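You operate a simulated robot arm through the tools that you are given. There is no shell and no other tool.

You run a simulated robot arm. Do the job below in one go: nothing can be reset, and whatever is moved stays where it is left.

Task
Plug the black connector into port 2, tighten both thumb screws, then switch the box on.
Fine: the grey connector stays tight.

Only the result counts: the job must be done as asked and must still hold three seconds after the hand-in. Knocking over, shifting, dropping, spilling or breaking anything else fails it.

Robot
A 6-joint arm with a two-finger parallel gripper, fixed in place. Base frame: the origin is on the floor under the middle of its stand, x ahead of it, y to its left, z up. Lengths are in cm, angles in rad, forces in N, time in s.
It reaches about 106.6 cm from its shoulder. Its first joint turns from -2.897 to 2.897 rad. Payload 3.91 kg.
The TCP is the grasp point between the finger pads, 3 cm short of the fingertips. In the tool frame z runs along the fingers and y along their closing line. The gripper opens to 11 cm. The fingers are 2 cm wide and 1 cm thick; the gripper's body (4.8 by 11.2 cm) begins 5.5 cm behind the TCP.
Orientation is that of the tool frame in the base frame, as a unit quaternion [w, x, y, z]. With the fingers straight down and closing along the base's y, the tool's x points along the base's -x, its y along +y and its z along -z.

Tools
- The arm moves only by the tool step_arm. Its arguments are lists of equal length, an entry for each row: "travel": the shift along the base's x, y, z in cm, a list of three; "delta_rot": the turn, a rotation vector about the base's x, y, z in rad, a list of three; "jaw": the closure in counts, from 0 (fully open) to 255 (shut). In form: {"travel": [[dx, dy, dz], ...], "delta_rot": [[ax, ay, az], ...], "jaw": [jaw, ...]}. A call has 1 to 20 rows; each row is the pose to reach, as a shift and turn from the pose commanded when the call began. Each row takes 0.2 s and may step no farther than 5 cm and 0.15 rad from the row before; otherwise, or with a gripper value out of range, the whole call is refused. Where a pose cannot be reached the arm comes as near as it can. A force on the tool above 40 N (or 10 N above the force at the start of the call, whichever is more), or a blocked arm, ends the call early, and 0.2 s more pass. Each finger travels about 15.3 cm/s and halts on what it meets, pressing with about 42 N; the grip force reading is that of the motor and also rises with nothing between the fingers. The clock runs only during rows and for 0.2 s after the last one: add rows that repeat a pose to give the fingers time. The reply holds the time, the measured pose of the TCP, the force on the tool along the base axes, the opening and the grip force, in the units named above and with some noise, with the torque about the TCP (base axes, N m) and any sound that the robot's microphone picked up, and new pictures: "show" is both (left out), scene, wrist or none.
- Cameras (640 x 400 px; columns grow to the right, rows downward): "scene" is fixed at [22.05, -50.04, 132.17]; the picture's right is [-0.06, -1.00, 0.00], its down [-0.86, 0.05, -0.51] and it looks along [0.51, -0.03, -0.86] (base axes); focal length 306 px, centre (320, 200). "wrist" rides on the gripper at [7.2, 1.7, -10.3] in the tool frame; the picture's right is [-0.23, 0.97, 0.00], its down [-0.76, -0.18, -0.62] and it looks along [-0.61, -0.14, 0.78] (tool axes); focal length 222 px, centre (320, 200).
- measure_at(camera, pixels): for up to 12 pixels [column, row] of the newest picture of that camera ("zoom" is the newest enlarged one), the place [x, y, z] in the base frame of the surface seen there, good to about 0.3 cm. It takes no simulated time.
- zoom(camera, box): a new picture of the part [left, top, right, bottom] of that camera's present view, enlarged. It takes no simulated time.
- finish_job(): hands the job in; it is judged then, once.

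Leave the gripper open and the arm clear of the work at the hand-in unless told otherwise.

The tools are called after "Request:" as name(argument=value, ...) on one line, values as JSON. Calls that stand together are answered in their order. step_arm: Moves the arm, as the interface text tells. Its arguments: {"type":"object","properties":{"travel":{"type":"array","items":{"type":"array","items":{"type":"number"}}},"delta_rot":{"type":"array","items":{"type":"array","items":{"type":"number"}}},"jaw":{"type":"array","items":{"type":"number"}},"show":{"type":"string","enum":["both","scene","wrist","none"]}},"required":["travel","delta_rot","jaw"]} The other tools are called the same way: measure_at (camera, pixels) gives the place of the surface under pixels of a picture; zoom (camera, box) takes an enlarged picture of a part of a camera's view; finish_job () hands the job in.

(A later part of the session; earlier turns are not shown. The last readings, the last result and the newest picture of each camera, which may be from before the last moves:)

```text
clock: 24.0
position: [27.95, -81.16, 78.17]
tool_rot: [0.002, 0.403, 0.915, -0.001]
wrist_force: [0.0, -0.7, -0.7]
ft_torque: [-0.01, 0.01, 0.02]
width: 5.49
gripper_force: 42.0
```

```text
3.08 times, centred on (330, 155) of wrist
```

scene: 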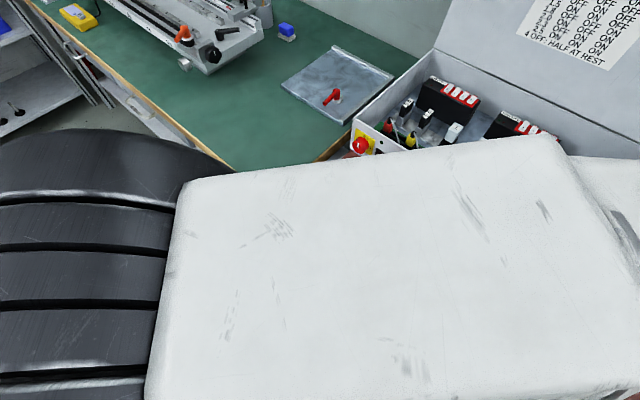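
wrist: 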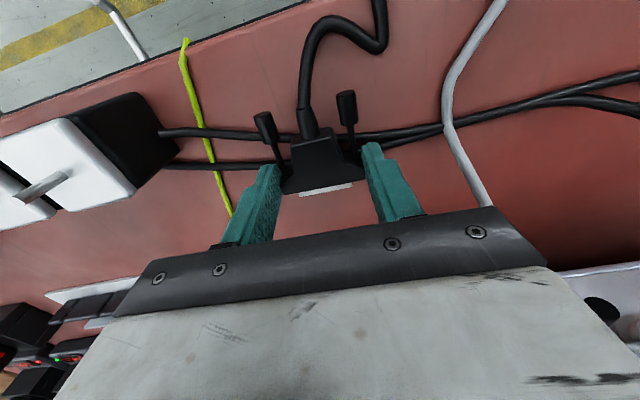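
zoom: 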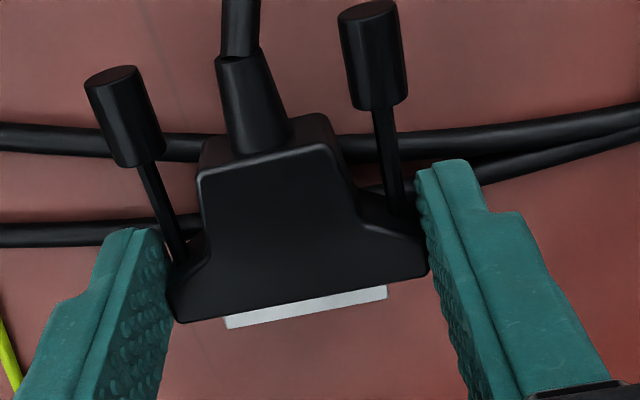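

The connector is lifting with the gripper. I'll raise it to about port height, with the TCP at about 86.8, and rotate yaw by +0.06 rad toward the panel direction.

Request:
step_arm(travel=[[0, 0, 0.8], [0, 0, 1.6], [0, 0, 2.4], [0, 0, 3.2], [0, 0, 4], [0, 0, 4.8], [0, 0, 5.6], [0, 0, 6.4], [0, 0, 7.2], [0, 0, 8], [0, 0, 8.6], [0, 0, 8.6]], delta_rot=[[0, 0, 0], [0, 0, 0], [0, 0, 0.01], [0, 0, 0.02], [0, 0, 0.03], [0, 0, 0.04], [0, 0, 0.05], [0, 0, 0.06], [0, 0, 0.06], [0, 0, 0.06], [0, 0, 0.06], [0, 0, 0.06]], jaw=[200, 200, 200, 200, 200, 200, 200, 200, 200, 200, 200, 200], show="both")

Request:
zoom(camera="wrist", box=[230, 90, 430, 220])

```text
clock: 26.6
position: [27.88, -81.05, 86.72]
tool_rot: [0.001, 0.375, 0.927, 0.001]
wrist_force: [-0.3, 0.0, -0.3]
ft_torque: [-0.02, -0.04, -0.02]
width: 5.49
gripper_force: 42.1
```

scene: 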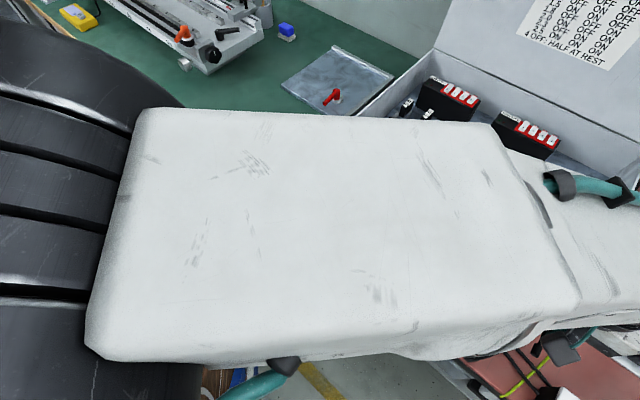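
wrist: 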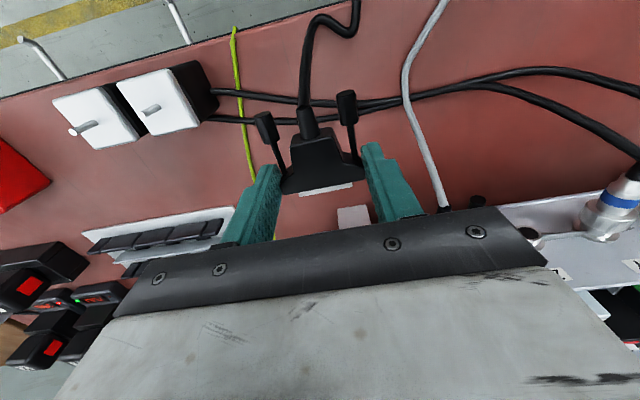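

```text
3.08 times, centred on (330, 155) of wrist
```

zoom: 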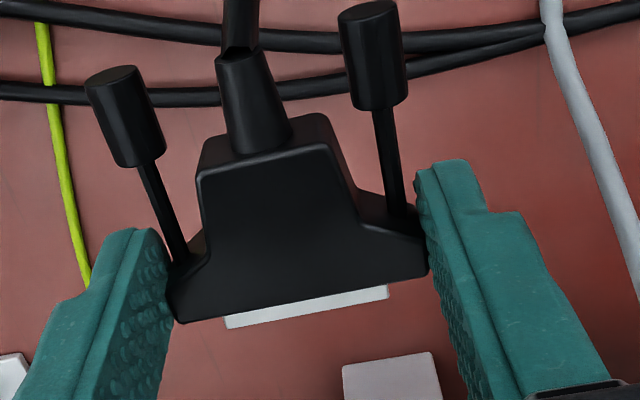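

The connector is held firmly and level, with tool yaw 46.0°. I'll measure the held connector so its position relative to the TCP is known.

Request:
measure_at(camera="zoom", pixels=[[235, 318], [380, 290], [305, 305], [190, 310], [415, 265], [300, 250], [270, 175], [122, 100], [372, 60], [165, 205], [388, 150], [305, 285]])

```text
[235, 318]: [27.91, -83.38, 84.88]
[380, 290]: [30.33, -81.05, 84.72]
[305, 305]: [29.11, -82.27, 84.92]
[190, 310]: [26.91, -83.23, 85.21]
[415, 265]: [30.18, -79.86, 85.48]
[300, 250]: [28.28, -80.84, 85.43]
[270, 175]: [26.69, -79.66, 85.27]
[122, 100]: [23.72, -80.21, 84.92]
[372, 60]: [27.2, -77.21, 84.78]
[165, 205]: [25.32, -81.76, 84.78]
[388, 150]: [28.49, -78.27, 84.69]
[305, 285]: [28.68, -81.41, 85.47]
```

The connector centre is near z≈84.45, roughly 1.05 cm off laterally from port 2, with about 11.7 cm from TCP to panel. I'll advance to about 5 cm from the panel, where the wrist camera can see the port past the palm, correcting the lateral offset on the way.

Request:
step_arm(travel=[[0.7, -0.5, 0], [1.4, -1.0, 0], [2.1, -1.5, 0], [2.8, -2.0, 0], [3.5, -2.5, 0], [4.2, -3.0, 0], [4.9, -3.5, 0], [5.55, -3.9, 0], [5.55, -3.9, 0]], delta_rot=[[0, 0, 0], [0, 0, 0], [0, 0, 0], [0, 0, 0], [0, 0, 0], [0, 0, 0], [0, 0, 0], [0, 0, 0], [0, 0, 0]], jaw=[200, 200, 200, 200, 200, 200, 200, 200, 200], show="both")

Request:
zoom(camera="wrist", box=[220, 120, 420, 245])

```text
clock: 28.6
position: [33.4, -85.33, 87.0]
tool_rot: [0.0, 0.375, 0.927, 0.0]
wrist_force: [-0.5, 0.0, -0.4]
ft_torque: [0.02, 0.01, 0.01]
width: 5.49
gripper_force: 42.0
```

scene: 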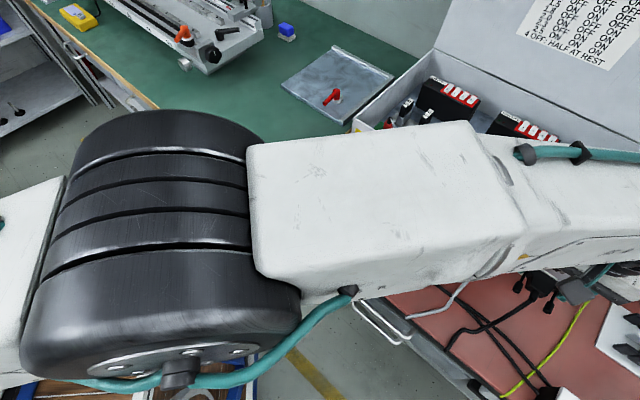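
wrist: 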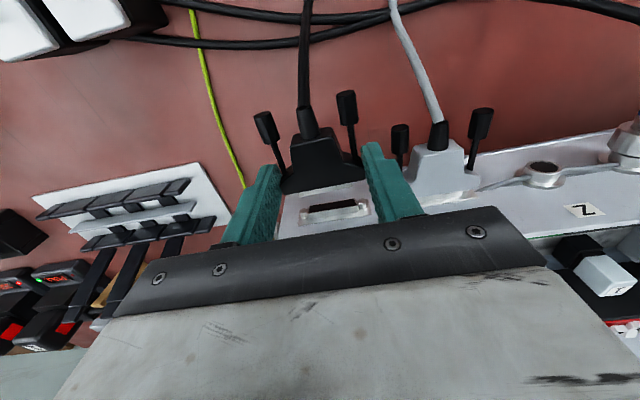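

```text
3.20 times, centred on (320, 182) of wrist
```

zoom: 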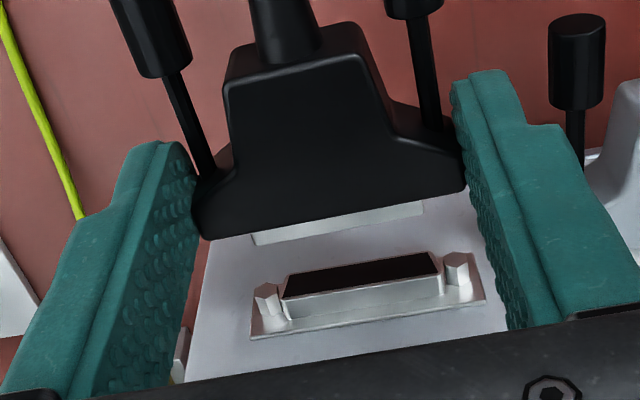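

Now I can see the port between the fingers, with its nuts at zoom (266,300) and (457,270). I'll measure the connector shell and port features in the same view.

Request:
measure_at(camera="zoom", pixels=[[262, 236], [415, 208], [338, 224], [266, 294], [458, 262], [290, 312], [438, 288], [365, 302], [256, 330], [480, 297], [210, 330], [500, 290]])

Request:
measure_at(camera="zoom", pixels=[[205, 225], [458, 178], [325, 200], [287, 293], [436, 256], [360, 270], [268, 305], [460, 275], [577, 60], [400, 335], [300, 345], [230, 290]])

Request:
zoom(camera="wrist", box=[275, 170, 395, 245])

```text
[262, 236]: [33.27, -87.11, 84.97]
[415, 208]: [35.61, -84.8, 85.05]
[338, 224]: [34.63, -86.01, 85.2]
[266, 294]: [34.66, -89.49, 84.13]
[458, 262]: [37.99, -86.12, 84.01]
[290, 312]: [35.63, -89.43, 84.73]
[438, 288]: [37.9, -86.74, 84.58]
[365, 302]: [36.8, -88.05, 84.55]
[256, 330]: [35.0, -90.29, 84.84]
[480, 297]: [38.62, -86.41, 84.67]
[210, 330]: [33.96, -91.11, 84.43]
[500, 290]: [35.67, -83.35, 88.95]
```

```text
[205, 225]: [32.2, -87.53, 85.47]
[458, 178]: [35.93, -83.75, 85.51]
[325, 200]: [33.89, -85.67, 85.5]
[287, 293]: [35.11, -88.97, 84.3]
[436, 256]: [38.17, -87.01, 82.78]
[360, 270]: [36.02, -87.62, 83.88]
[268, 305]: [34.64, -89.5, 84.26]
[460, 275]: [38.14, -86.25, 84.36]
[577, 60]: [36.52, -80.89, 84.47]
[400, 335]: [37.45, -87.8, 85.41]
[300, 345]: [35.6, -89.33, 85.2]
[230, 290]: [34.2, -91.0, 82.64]
```

```text
5.33 times, centred on (335, 208) of wrist
```

zoom: 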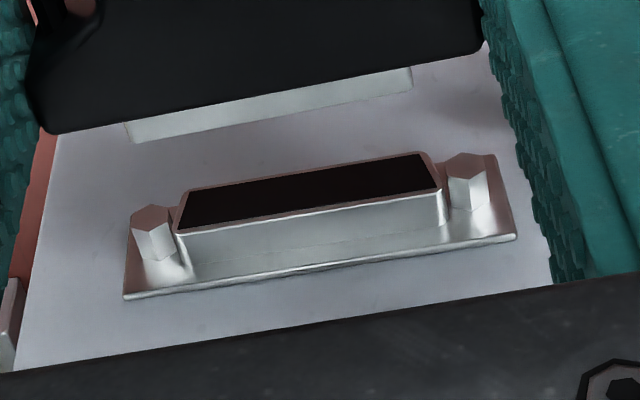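

The plug shell's top is at z≈85.07 and the port shell's top is at about 84.6, so the connector must come down. I'll measure the nut faces and port rim more carefully.

Request:
measure_at(camera="zoom", pixels=[[152, 216], [465, 163], [148, 212], [470, 160], [250, 235], [380, 215], [310, 225], [135, 132], [405, 80], [270, 108], [180, 280], [500, 230]])

Request:
measure_at(camera="zoom", pixels=[[152, 222], [465, 168], [155, 214], [462, 165], [220, 242], [420, 210], [340, 222], [145, 128], [390, 88], [320, 98], [250, 272], [400, 250]])

```text
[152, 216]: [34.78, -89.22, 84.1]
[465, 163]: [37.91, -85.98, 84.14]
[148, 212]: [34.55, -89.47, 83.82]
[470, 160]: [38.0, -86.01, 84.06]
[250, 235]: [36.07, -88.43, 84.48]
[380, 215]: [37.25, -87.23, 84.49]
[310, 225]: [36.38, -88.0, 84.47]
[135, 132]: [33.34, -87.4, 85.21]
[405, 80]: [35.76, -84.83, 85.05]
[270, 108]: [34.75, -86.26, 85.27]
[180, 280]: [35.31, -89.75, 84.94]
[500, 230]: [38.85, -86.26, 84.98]
```

```text
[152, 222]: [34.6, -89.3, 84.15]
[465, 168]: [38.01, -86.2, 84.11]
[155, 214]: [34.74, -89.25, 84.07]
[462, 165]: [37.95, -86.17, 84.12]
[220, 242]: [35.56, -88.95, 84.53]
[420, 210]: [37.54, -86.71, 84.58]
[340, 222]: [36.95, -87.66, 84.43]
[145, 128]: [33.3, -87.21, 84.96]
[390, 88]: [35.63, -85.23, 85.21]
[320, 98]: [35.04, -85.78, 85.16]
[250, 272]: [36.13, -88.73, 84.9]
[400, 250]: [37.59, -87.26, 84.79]
```

Port centre from the nuts is about (36.32,-87.70,84.09). To cross-check the height I'll compare like features: grey hood and knobs against black hood and knobs, in the same view.

Request:
measure_at(camera="wrist", pixels=[[430, 165], [440, 170], [450, 165], [435, 158], [445, 160], [440, 180], [310, 155], [320, 160], [315, 165], [325, 150], [330, 165], [305, 165]])

Request:
measure_at(camera="wrist", pixels=[[399, 140], [401, 145], [480, 122], [481, 128], [479, 118], [264, 125], [267, 132], [347, 105], [349, 112], [263, 118], [436, 135], [307, 120]])

Request:
zoom(camera="wrist", box=[370, 80, 510, 220])

```text
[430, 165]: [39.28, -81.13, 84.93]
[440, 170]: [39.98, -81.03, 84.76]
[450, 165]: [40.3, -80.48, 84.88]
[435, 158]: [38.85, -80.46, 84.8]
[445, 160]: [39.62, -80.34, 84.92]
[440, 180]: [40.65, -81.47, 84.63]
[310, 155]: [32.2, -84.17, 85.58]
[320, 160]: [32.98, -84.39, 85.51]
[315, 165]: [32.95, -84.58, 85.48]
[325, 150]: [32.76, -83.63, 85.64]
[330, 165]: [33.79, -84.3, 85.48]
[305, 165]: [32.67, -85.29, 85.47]
```

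```text
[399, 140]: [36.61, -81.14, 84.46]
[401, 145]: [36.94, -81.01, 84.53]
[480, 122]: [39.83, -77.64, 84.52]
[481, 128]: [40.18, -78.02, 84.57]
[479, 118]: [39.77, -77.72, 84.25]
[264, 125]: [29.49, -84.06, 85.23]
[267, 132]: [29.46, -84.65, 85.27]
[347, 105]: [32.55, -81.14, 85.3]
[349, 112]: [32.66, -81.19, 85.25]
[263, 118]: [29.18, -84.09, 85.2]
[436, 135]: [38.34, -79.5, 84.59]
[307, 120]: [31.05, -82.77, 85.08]
```

```text
2.86 times, centred on (440, 150) of wrist
```

zoom: 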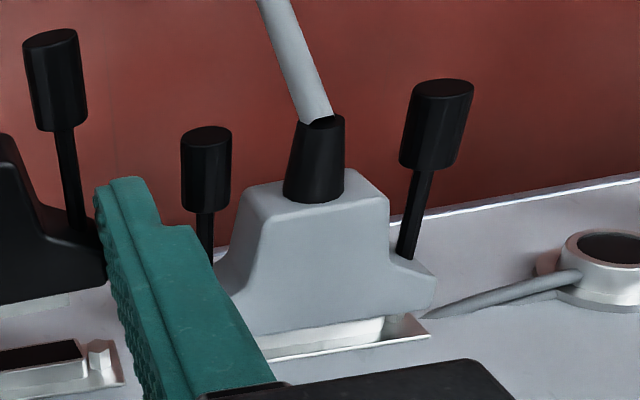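

Like-for-like comparison says lower by about 0.70 cm, shift about +0.07 cm along the panel and turn about -0.01 rad. I'll do that while still standing off, then compare again.

Request:
step_arm(travel=[[0.02, 0.02, -0.25], [0.05, 0.05, -0.5], [0.05, 0.05, -0.68], [0.05, 0.05, -0.68]], delta_rot=[[0, 0, -0.01], [0, 0, -0.011], [0, 0, -0.011], [0, 0, -0.011]], jaw=[200, 200, 200, 200], show="wrist")

Request:
zoom(camera="wrist", box=[265, 165, 385, 240])

Request:
measure_at(camera="wrist", pixels=[[310, 155], [320, 160], [315, 165], [325, 150], [330, 165], [264, 125], [267, 132], [347, 105], [349, 112], [305, 165]])

```text
clock: 29.6
position: [33.57, -85.14, 86.1]
tool_rot: [0.002, 0.379, 0.925, 0.0]
wrist_force: [0.3, -0.5, -0.2]
ft_torque: [0.0, 0.03, 0.03]
width: 5.51
gripper_force: 42.0
```

wrist: 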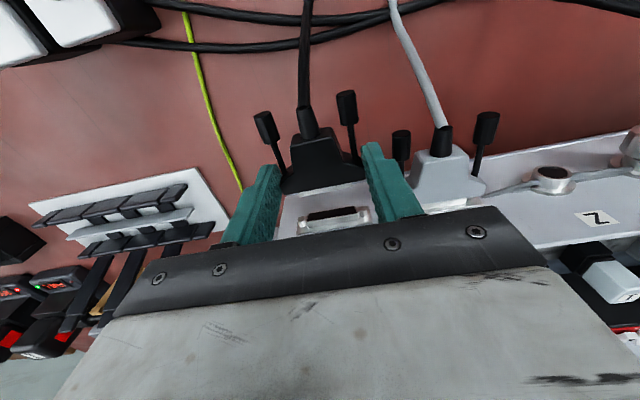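

```text
5.33 times, centred on (325, 202) of wrist
```

zoom: 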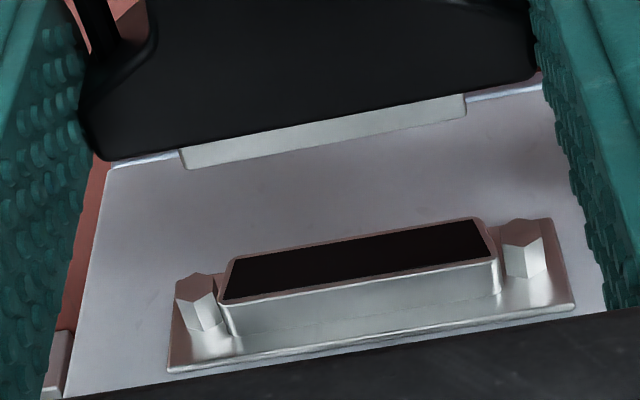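

```text
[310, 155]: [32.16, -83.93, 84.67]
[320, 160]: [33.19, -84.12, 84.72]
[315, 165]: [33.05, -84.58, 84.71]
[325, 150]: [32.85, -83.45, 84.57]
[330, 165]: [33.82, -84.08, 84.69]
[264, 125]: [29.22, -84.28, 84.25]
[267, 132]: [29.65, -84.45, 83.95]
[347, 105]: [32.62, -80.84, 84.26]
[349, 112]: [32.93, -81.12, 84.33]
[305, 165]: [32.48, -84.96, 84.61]
```

Measured values may carry pose noise per picture, so I'll measure the grey reference again in this same picture.

Request:
measure_at(camera="wrist", pixels=[[430, 170], [440, 175], [450, 170], [435, 163], [445, 165], [400, 148], [402, 153], [484, 128], [486, 134], [483, 122], [315, 155], [325, 160]])

Request:
measure_at(camera="zoom", pixels=[[193, 290], [520, 232], [196, 288], [523, 229], [290, 315], [430, 290], [360, 305], [200, 158], [450, 108], [320, 135], [190, 158], [460, 108]])

```text
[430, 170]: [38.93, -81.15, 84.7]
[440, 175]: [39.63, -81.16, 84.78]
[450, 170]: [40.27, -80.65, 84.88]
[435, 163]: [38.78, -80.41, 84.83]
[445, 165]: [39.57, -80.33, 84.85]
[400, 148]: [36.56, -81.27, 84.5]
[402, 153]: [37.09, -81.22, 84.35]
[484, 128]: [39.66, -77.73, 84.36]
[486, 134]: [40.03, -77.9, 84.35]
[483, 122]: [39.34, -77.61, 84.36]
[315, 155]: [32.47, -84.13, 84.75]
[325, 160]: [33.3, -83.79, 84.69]
```

```text
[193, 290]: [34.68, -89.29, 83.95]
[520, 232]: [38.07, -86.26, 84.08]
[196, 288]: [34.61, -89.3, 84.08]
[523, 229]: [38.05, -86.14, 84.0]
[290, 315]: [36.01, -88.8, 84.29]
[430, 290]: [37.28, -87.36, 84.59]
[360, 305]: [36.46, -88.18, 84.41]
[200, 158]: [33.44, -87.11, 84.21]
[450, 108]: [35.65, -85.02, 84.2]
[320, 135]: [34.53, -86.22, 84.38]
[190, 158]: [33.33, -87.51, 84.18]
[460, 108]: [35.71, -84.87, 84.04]
```

Black now reads about 0.13 to 0.15 cm lower than grey, and lateral alignment looks good. I'll zoom on the two pairs of knobs to triangulate the height more precisely.

Request:
zoom(camera="wrist", box=[250, 80, 362, 150])

Request:
zoom(camera="wrist", box=[390, 100, 502, 170])

```text
5.71 times, centred on (306, 115) of wrist
```

zoom: 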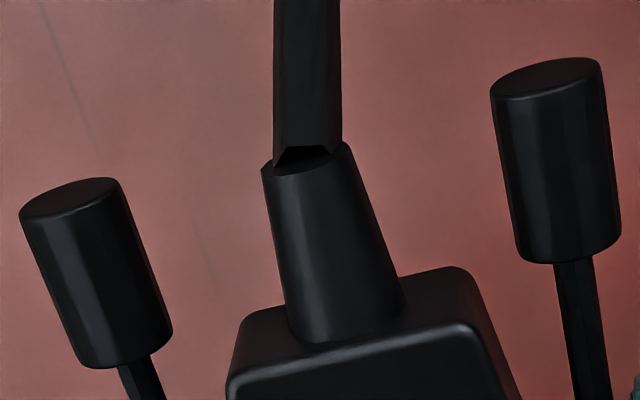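

```text
5.71 times, centred on (446, 135) of wrist
```

zoom: 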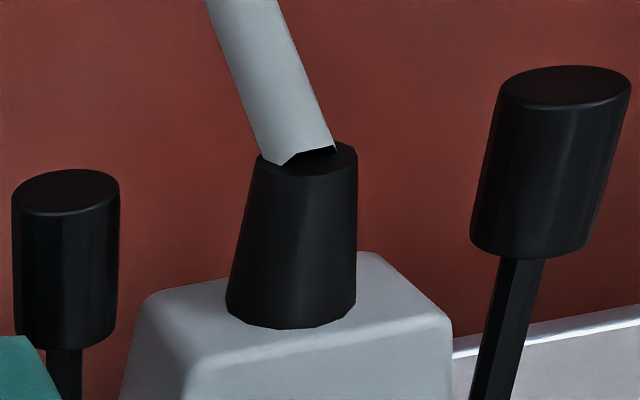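

Triangulating from the knob and nut spacing puts black about 0.19 cm too low, with yaw aligned within about 0.005 rad and lateral error about 0.03 cm. I'll raise 0.17 cm and advance 1.5 cm, stopping short of contact.

Request:
step_arm(travel=[[-0.02, -0.02, 0.17], [0.33, -0.37, 0.17], [0.68, -0.73, 0.17], [1.03, -1.08, 0.17], [1.03, -1.08, 0.17]], delta_rot=[[0, 0, 0], [0, 0, 0], [0, 0, 0], [0, 0, 0], [0, 0, 0]], jaw=[200, 200, 200, 200, 200], show="wrist")

Request:
zoom(camera="wrist", box=[265, 150, 385, 225])

Request:
zoom(camera="wrist", box=[390, 90, 502, 160])

```text
clock: 30.8
position: [34.63, -86.14, 86.3]
tool_rot: [0.002, 0.379, 0.925, 0.0]
wrist_force: [0.5, -0.4, -1.4]
ft_torque: [0.05, -0.01, 0.02]
width: 5.48
gripper_force: 41.7
```

wrist: 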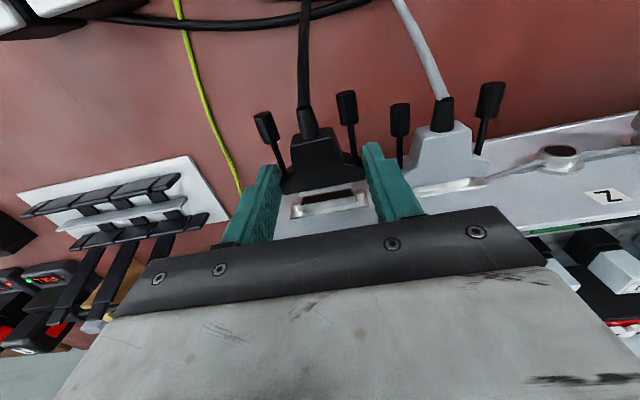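

```text
5.33 times, centred on (325, 188) of wrist
```

zoom: 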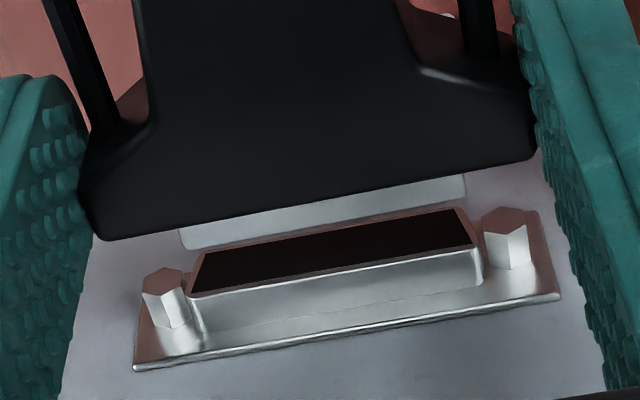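

```text
5.71 times, centred on (446, 125) of wrist
```

zoom: 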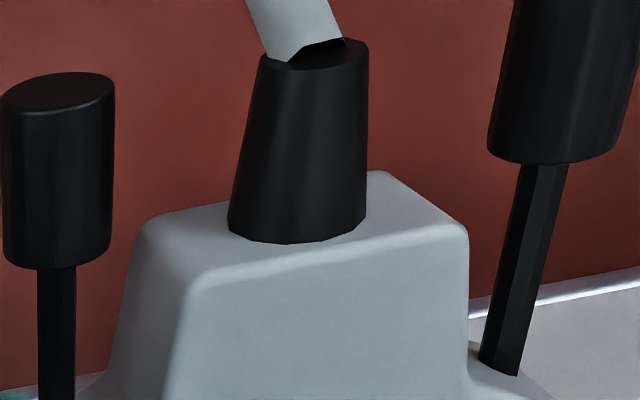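

The plug is about 0.75 cm short of the port rim. Height looks matched, but the plug sits about 0.08 cm too far toward the grey side. I'll shift it and advance another 0.5 cm.

Request:
step_arm(travel=[[-0.056, -0.057, 0], [0.06, -0.175, 0], [0.18, -0.29, 0], [0.3, -0.41, 0], [0.3, -0.41, 0]], delta_rot=[[0, 0, 0], [0, 0, 0], [0, 0, 0], [0, 0, 0], [0, 0, 0]], jaw=[200, 200, 200, 200, 200], show="wrist")

Request:
zoom(camera="wrist", box=[265, 150, 385, 225])

Request:
zoom(camera="wrist", box=[285, 165, 365, 215])

```text
clock: 32.0
position: [34.92, -86.53, 86.26]
tool_rot: [0.001, 0.38, 0.925, 0.001]
wrist_force: [0.7, 0.0, -1.1]
ft_torque: [0.02, 0.0, -0.02]
width: 5.48
gripper_force: 42.2
```

wrist: 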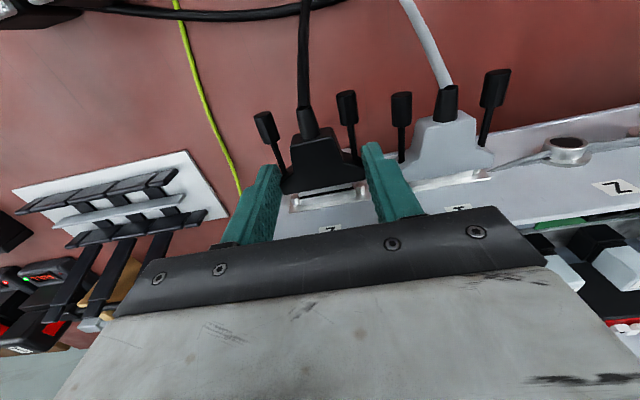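

```text
5.33 times, centred on (325, 188) of wrist
```

zoom: 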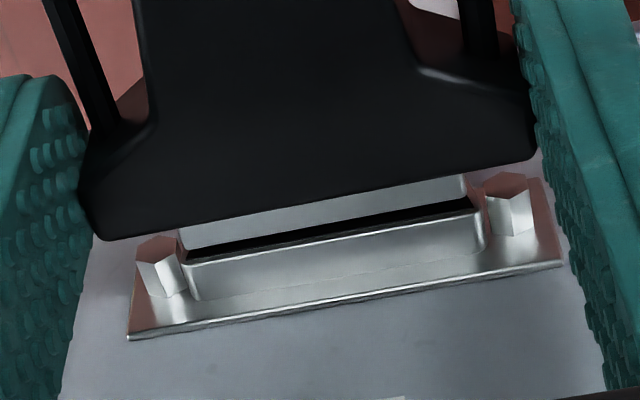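

```text
8.00 times, centred on (325, 190) of wrist
```

zoom: 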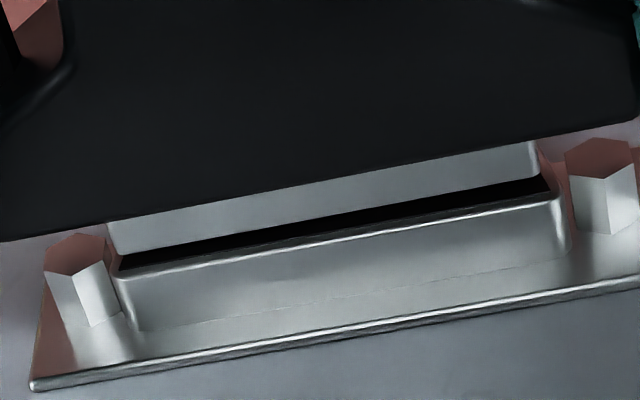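

The plug edges line up with the opening, with about 0.05 to 0.09 cm margin on each side. I'll advance 0.4 cm slowly and watch the force.

Request:
step_arm(travel=[[0.071, -0.07, 0], [0.142, -0.141, 0], [0.213, -0.211, 0], [0.284, -0.282, 0], [0.284, -0.282, 0]], delta_rot=[[0, 0, 0], [0, 0, 0], [0, 0, 0], [0, 0, 0], [0, 0, 0]], jaw=[200, 200, 200, 200, 200], show="wrist")

Request:
zoom(camera="wrist", box=[285, 165, 365, 215])

```text
clock: 33.2
position: [35.29, -86.86, 86.2]
tool_rot: [0.002, 0.38, 0.925, 0.0]
wrist_force: [-0.2, 0.2, -1.0]
ft_torque: [0.01, -0.03, 0.02]
width: 5.48
gripper_force: 42.0
```

wrist: 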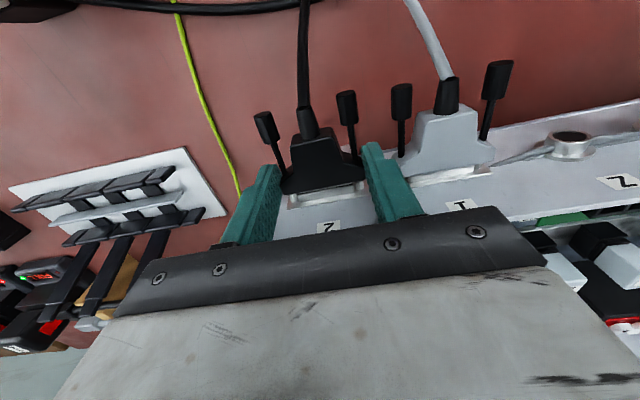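

```text
8.00 times, centred on (325, 190) of wrist
```

zoom: 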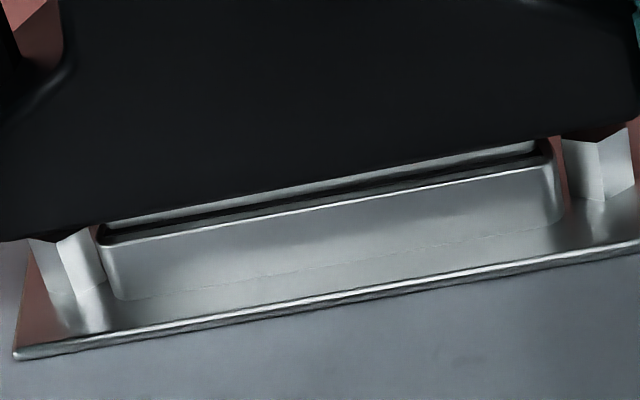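

No contact force, and the plug appears to be entering. I'll advance another 0.3 cm.

Request:
step_arm(travel=[[0.071, -0.07, 0], [0.142, -0.141, 0], [0.213, -0.211, 0], [0.213, -0.211, 0]], delta_rot=[[0, 0, 0], [0, 0, 0], [0, 0, 0], [0, 0, 0]], jaw=[200, 200, 200, 200], show="wrist")

Request:
zoom(camera="wrist", box=[285, 165, 365, 215])

```text
clock: 34.2
position: [35.33, -87.0, 86.28]
tool_rot: [0.001, 0.38, 0.925, 0.001]
wrist_force: [0.0, 0.0, -0.8]
ft_torque: [0.02, -0.01, 0.02]
width: 5.51
gripper_force: 41.7
```

wrist: 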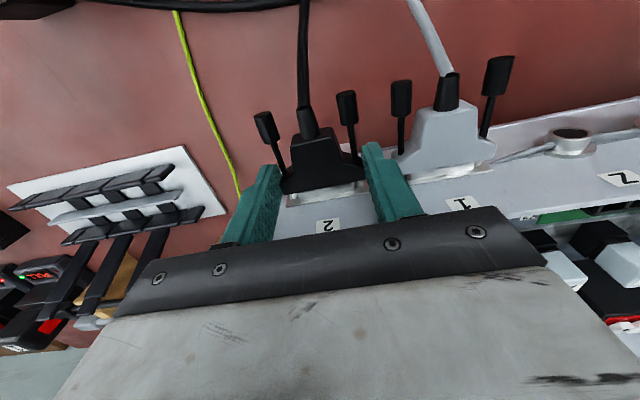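

```text
8.00 times, centred on (325, 190) of wrist
```

zoom: 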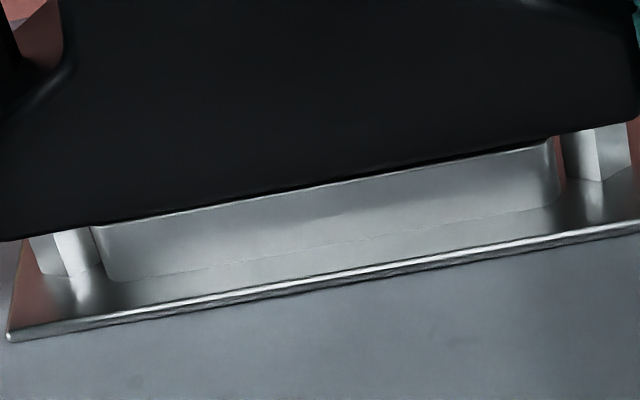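

The plug is inside the port shell with no side force. I'll continue in small steps until it seats.

Request:
step_arm(travel=[[0.036, -0.035, 0], [0.071, -0.07, 0], [0.107, -0.105, 0], [0.142, -0.141, 0], [0.142, -0.141, 0]], delta_rot=[[0, 0, 0], [0, 0, 0], [0, 0, 0], [0, 0, 0], [0, 0, 0]], jaw=[200, 200, 200, 200, 200], show="wrist")

Request:
zoom(camera="wrist", box=[285, 165, 365, 215])

```text
clock: 35.4
position: [35.48, -87.09, 86.41]
tool_rot: [0.001, 0.38, 0.925, 0.0]
wrist_force: [1.0, 0.8, -0.9]
ft_torque: [-0.01, -0.02, -0.02]
width: 5.5
gripper_force: 42.2
```

wrist: 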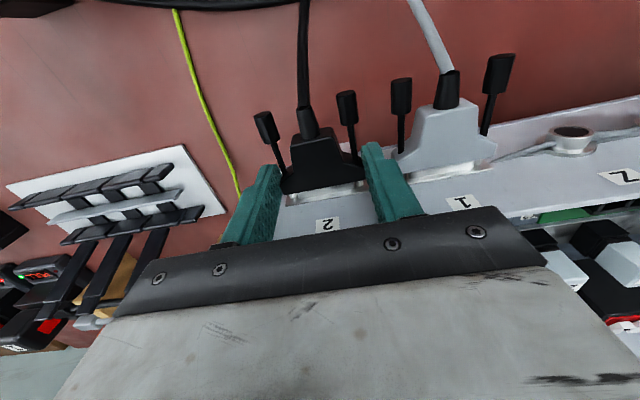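

```text
8.00 times, centred on (325, 190) of wrist
```

zoom: 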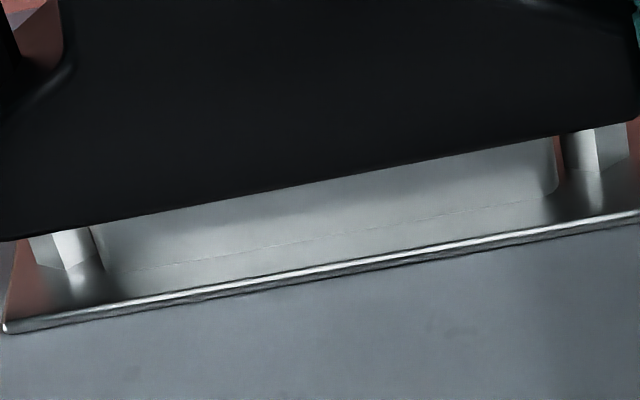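

Still no resistance. I'll compare the seat depth with the grey connector and push on in small steps.

Request:
step_arm(travel=[[0.036, -0.035, 0], [0.071, -0.07, 0], [0.107, -0.105, 0], [0.142, -0.141, 0], [0.142, -0.141, 0]], delta_rot=[[0, 0, 0], [0, 0, 0], [0, 0, 0], [0, 0, 0], [0, 0, 0]], jaw=[200, 200, 200, 200, 200], show="wrist")

Request:
zoom(camera="wrist", box=[265, 90, 505, 230])

```text
clock: 36.6
position: [35.45, -87.09, 86.28]
tool_rot: [0.001, 0.38, 0.925, 0.002]
wrist_force: [-13.1, 34.3, 3.6]
ft_torque: [0.79, 0.32, 0.23]
width: 5.49
gripper_force: 42.2
```

wrist: 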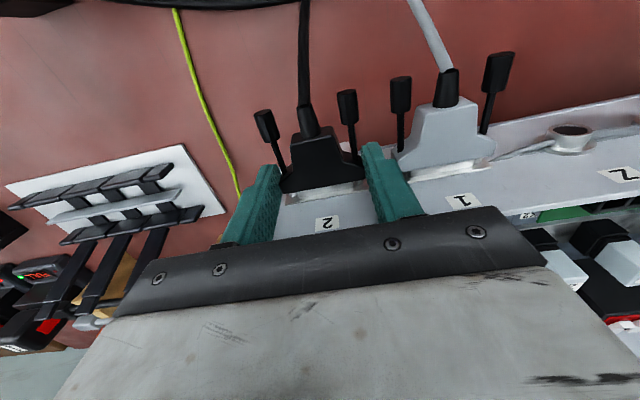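

```text
2.67 times, centred on (385, 160) of wrist
```

zoom: 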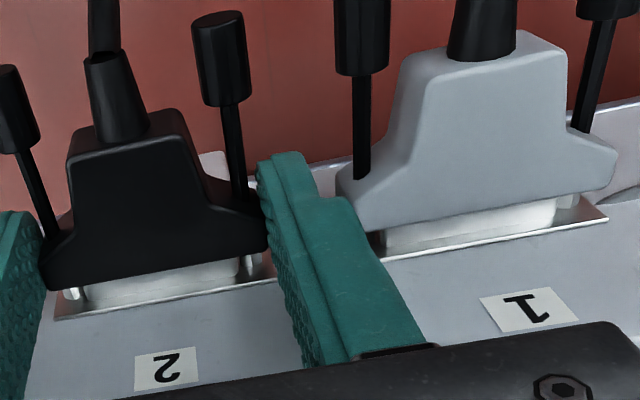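

The axial force rose to about 33 N, so it has met a stop. I'll compare the remaining gap with the seated grey connector.

Request:
zoom(camera="wrist", box=[275, 165, 375, 225])

Request:
zoom(camera="wrist", box=[395, 135, 495, 195])

Request:
measure_at(camera="wrist", pixels=[[310, 165], [320, 170], [325, 160], [335, 165], [430, 145], [440, 150], [450, 145], [460, 150], [347, 100], [401, 88], [265, 122], [498, 65]])

```text
6.40 times, centred on (325, 195) of wrist
```

zoom: 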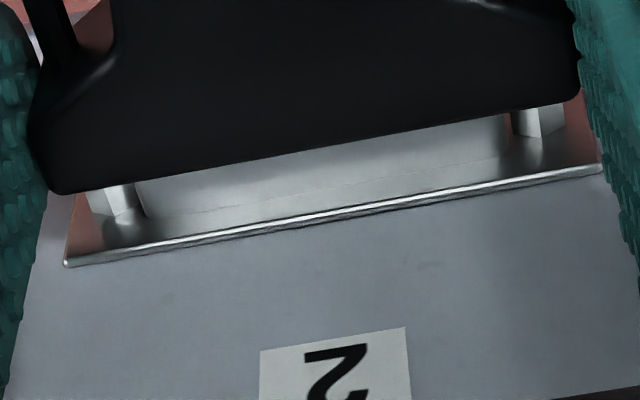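

```text
6.40 times, centred on (445, 165) of wrist
```

zoom: 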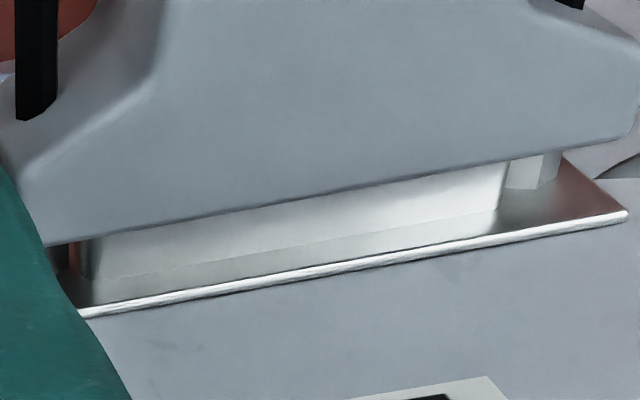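

```text
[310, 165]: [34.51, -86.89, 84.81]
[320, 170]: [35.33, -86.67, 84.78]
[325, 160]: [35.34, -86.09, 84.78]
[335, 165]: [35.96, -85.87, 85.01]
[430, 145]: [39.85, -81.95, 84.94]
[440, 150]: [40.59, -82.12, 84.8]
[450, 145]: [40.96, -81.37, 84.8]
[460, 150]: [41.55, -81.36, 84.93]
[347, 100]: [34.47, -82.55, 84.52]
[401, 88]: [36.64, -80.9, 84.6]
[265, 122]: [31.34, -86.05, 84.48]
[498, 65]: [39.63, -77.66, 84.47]
```

The seat depth matches the grey connector, so the plug is home. I'll relieve the push slightly and open the fingers just enough to clear.

Request:
step_arm(travel=[[-0.05, 0.05, 0], [-0.05, 0.05, 0], [-0.05, 0.05, 0], [-0.05, 0.05, 0]], delta_rot=[[0, 0, 0], [0, 0, 0], [0, 0, 0], [0, 0, 0]], jaw=[200, 114, 114, 114], show="wrist")

Request:
zoom(camera="wrist", box=[245, 80, 505, 230])

```text
clock: 37.6
position: [35.43, -86.95, 86.3]
tool_rot: [0.002, 0.38, 0.925, 0.001]
wrist_force: [-8.1, 24.5, -4.8]
ft_torque: [0.95, -0.07, -0.56]
width: 5.62
gripper_force: 0.1
```

wrist: 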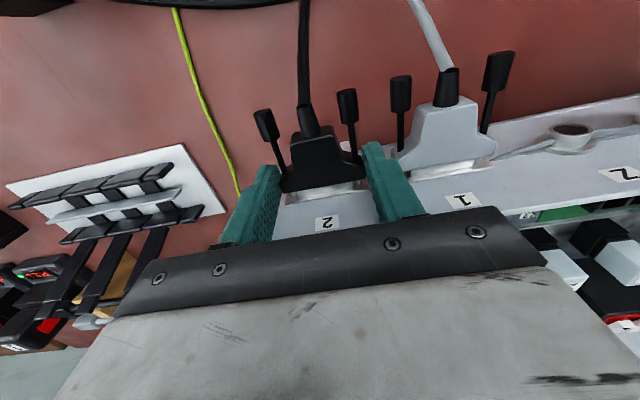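

```text
2.46 times, centred on (375, 155) of wrist
```

zoom: 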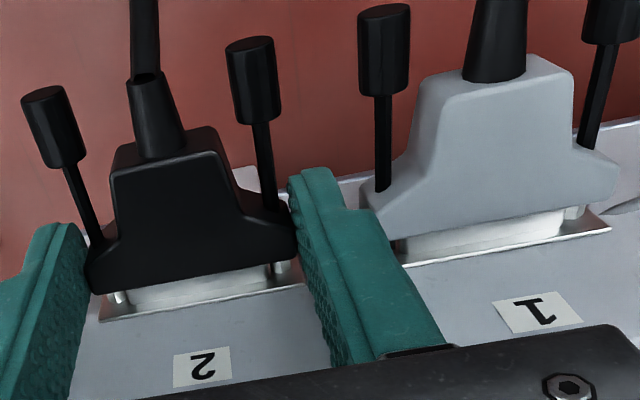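

The jaw stopped at 5.62 cm instead of 6.1 cm and force remains, so a finger is probably against something. I'll look closely at the right finger beside the grey flange and at the left finger.

Request:
zoom(camera="wrist", box=[340, 125, 440, 225])

Request:
zoom(camera="wrist", box=[220, 145, 310, 245])

Request:
step_arm(travel=[[0, 0, 0]], delta_rot=[[0, 0, 0]], jaw=[122], show="none")

```text
4.00 times, centred on (390, 175) of wrist
```

zoom: 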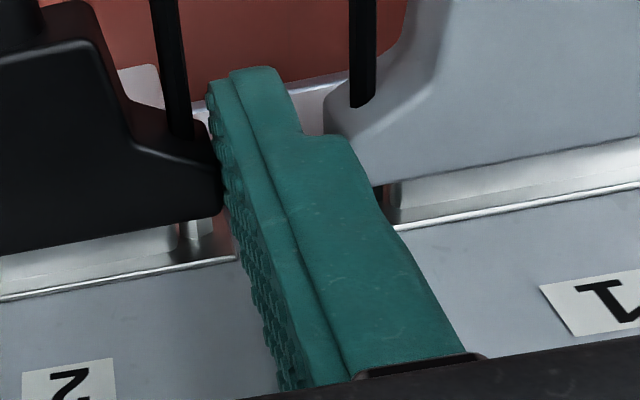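

```text
4.00 times, centred on (265, 195) of wrist
```

zoom: 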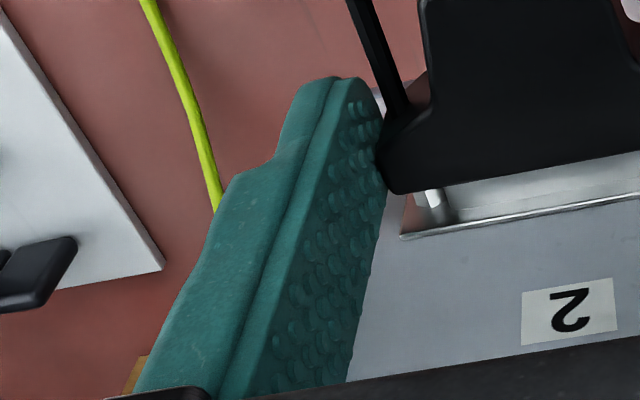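

```text
clock: 38.0
position: [35.52, -87.11, 86.32]
tool_rot: [0.001, 0.379, 0.925, 0.001]
wrist_force: [-7.5, 24.4, -6.5]
ft_torque: [0.97, -0.02, -0.56]
width: 5.63
gripper_force: 0.0
```

Torque analysis puts the load at the left fingertip. I'll ease the tool back 0.1 cm and sideways 0.05 cm along the felt force, with the jaw still loosened.

Request:
step_arm(travel=[[-0.035, 0.105, 0], [-0.035, 0.105, 0]], delta_rot=[[0, 0, 0], [0, 0, 0]], jaw=[118, 118], show="wrist")

Request:
zoom(camera="wrist", box=[245, 80, 505, 230])

```text
clock: 38.6
position: [35.46, -87.04, 86.48]
tool_rot: [0.003, 0.379, 0.925, -0.002]
wrist_force: [-3.5, 2.1, -4.7]
ft_torque: [-0.02, 0.27, 0.1]
width: 5.9
gripper_force: 0.1
```

wrist: 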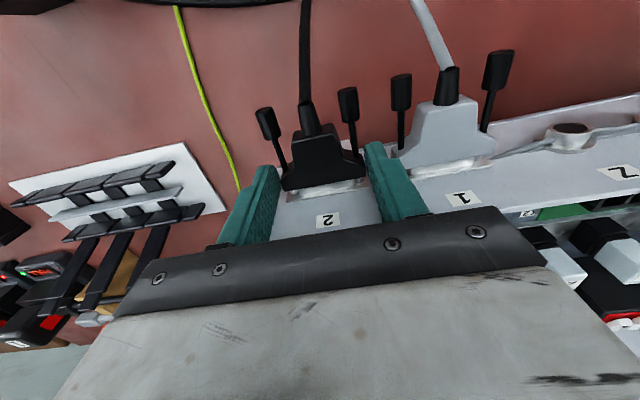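

```text
2.46 times, centred on (375, 155) of wrist
```

zoom: 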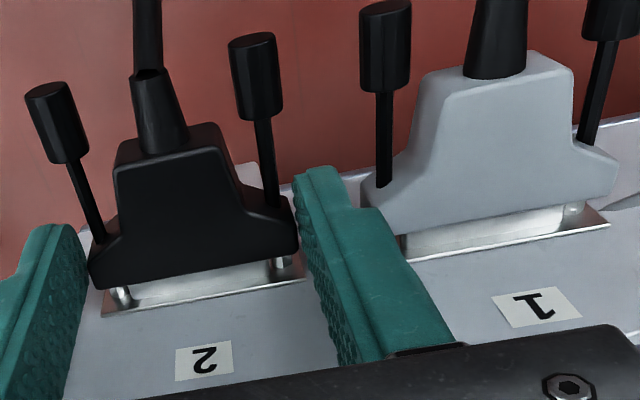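

The fingers are free at 5.9 cm with only a small residual force, and the connector stayed seated. I'll lift straight up slowly.

Request:
step_arm(travel=[[0, 0, 0.2], [0, 0, 0.5], [0, 0, 0.9], [0, 0, 0.9]], delta_rot=[[0, 0, 0], [0, 0, 0], [0, 0, 0], [0, 0, 0]], jaw=[118, 118, 118, 118], show="wrist")

Request:
zoom(camera="wrist", box=[245, 80, 505, 230])

```text
clock: 39.6
position: [35.64, -87.16, 87.31]
tool_rot: [0.001, 0.38, 0.925, 0.001]
wrist_force: [-3.0, -1.7, -1.7]
ft_torque: [0.0, 0.01, -0.01]
width: 6.0
gripper_force: 1.4
```

wrist: 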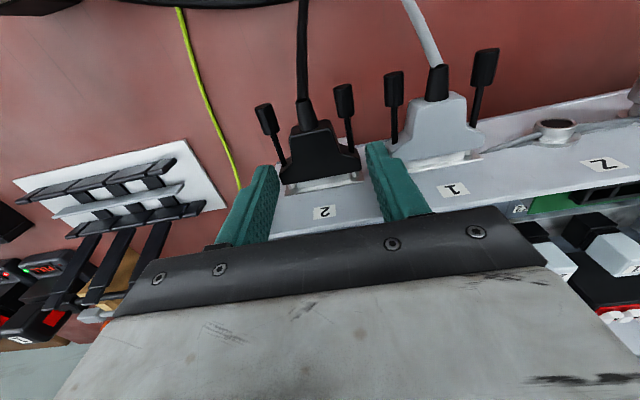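

```text
2.46 times, centred on (375, 155) of wrist
```

zoom: 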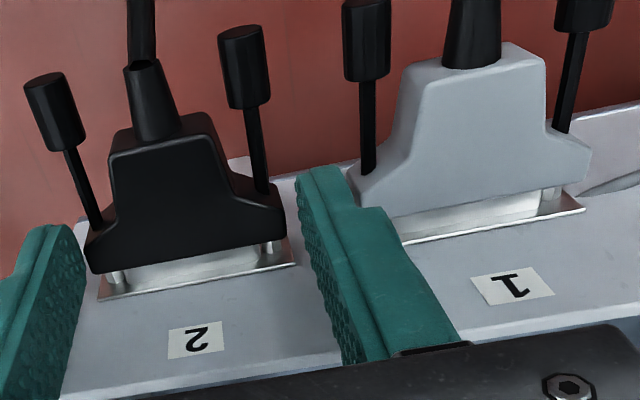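

The connector stays in the port. I'll lift clear and look again.

Request:
step_arm(travel=[[0, 0, 1], [0, 0, 2.5], [0, 0, 4], [-0.7, 0.7, 6], [-2, 2, 8], [-4, 4, 10], [-4, 4, 10]], delta_rot=[[0, 0, 0], [0, 0, 0], [0, 0, 0], [0, 0, 0], [0, 0, 0], [0, 0, 0], [0, 0, 0]], jaw=[118, 118, 118, 118, 118, 118, 118], show="both")

Request:
zoom(camera="wrist", box=[265, 100, 465, 225])

```text
clock: 41.2
position: [31.44, -83.25, 97.22]
tool_rot: [0.001, 0.379, 0.925, 0.0]
wrist_force: [0.4, 0.4, -0.8]
ft_torque: [-0.02, 0.03, -0.02]
width: 5.9
gripper_force: 0.0
```

scene: 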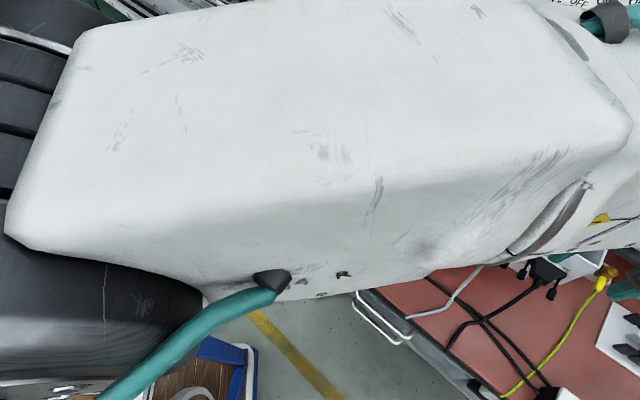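
wrist: 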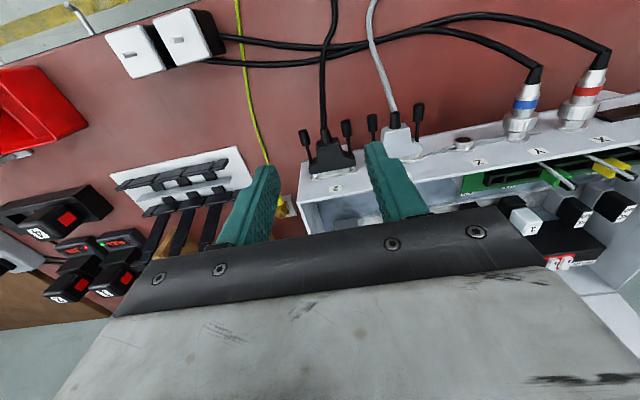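

```text
3.20 times, centred on (365, 162) of wrist
```

zoom: 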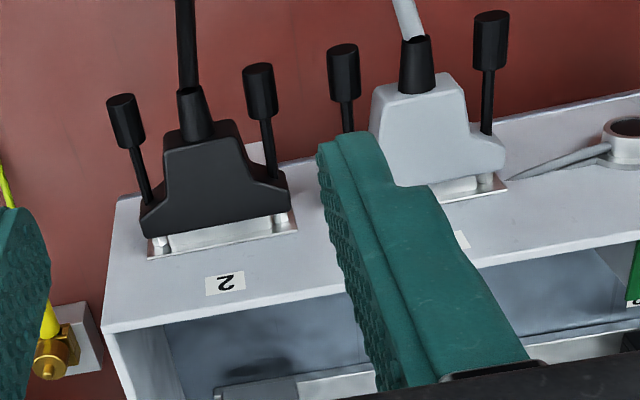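

Both black screws are still loose, with their knobs behind the hood. To turn them I need the tool horizontal along the insertion direction, so I'll back away, reorient to closing line vertical with the camera to the side, and then look.

Request:
step_arm(travel=[[-1, 1, 0.5], [-2, 2, 1], [-3, 3, 1], [-4, 4, 1], [-5, 5, 1], [-6, 6, 1], [-7, 7, 1], [-7.5, 7.5, 1], [-7.5, 7.5, 1], [-7.5, 7.5, 1], [-7.5, 7.5, 1], [-7.5, 7.5, 1], [-7.5, 7.5, 1], [-7.5, 7.5, 1], [-7.5, 7.5, 1], [-7.5, 7.5, 1]], delta_rot=[[0, -0.114, -0.0806], [0, -0.228, -0.1612], [0, -0.342, -0.2418], [0, -0.456, -0.3224], [0, -0.57, -0.403], [0, -0.684, -0.4836], [0, -0.798, -0.5642], [0, -0.912, -0.6448], [0, -1.026, -0.7254], [0, -1.14, -0.806], [0, -1.254, -0.8866], [0, -1.368, -0.9672], [0, -1.482, -1.0478], [0, -1.596, -1.1284], [0, -1.71, -1.209], [0, -1.71, -1.209]], jaw=[118, 118, 118, 118, 118, 118, 118, 118, 118, 118, 118, 118, 118, 118, 118, 118], show="both")

```text
clock: 44.6
position: [24.08, -75.68, 98.17]
tool_rot: [0.655, 0.652, 0.271, 0.269]
wrist_force: [-0.1, -0.1, 0.0]
ft_torque: [0.01, -0.01, -0.04]
width: 5.91
gripper_force: 0.1
```

scene: 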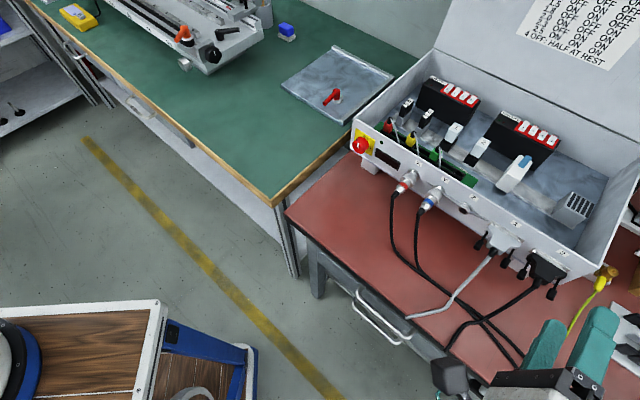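
wrist: 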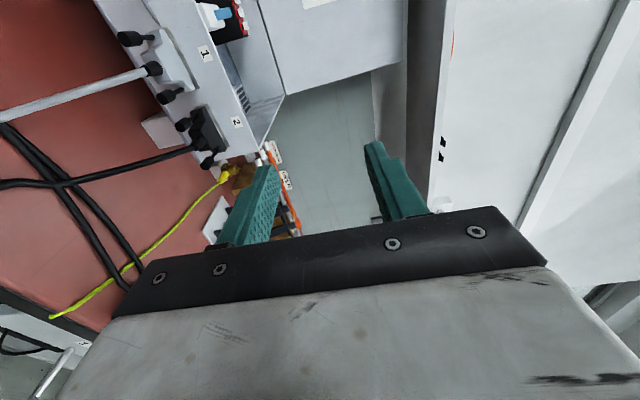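

The tool is now horizontal with its closing line vertical, and the scene camera has a clear view. I'll zoom on both connectors.

Request:
zoom(camera="scene", box=[470, 215, 590, 300])

Request:
measure_at(camera="zoom", pixels=[[190, 265], [445, 385], [205, 230], [330, 300], [420, 255], [60, 165], [185, 250], [240, 280]])

```text
4.71 times, centred on (530, 258) of scene
```

zoom: 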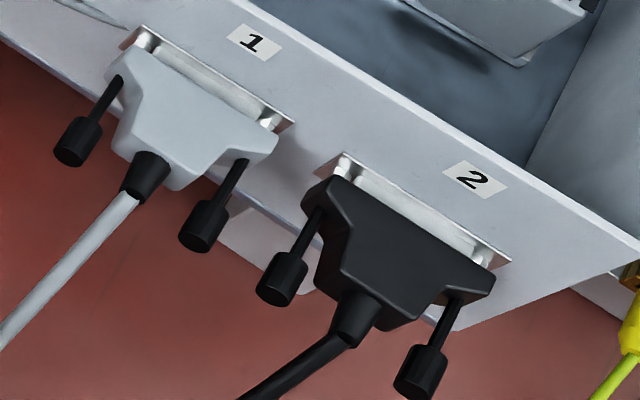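

```text
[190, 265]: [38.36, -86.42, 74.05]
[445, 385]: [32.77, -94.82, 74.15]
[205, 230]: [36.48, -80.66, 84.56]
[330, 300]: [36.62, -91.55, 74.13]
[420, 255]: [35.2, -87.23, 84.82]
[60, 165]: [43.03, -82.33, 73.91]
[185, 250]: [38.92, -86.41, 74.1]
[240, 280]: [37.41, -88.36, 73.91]
```

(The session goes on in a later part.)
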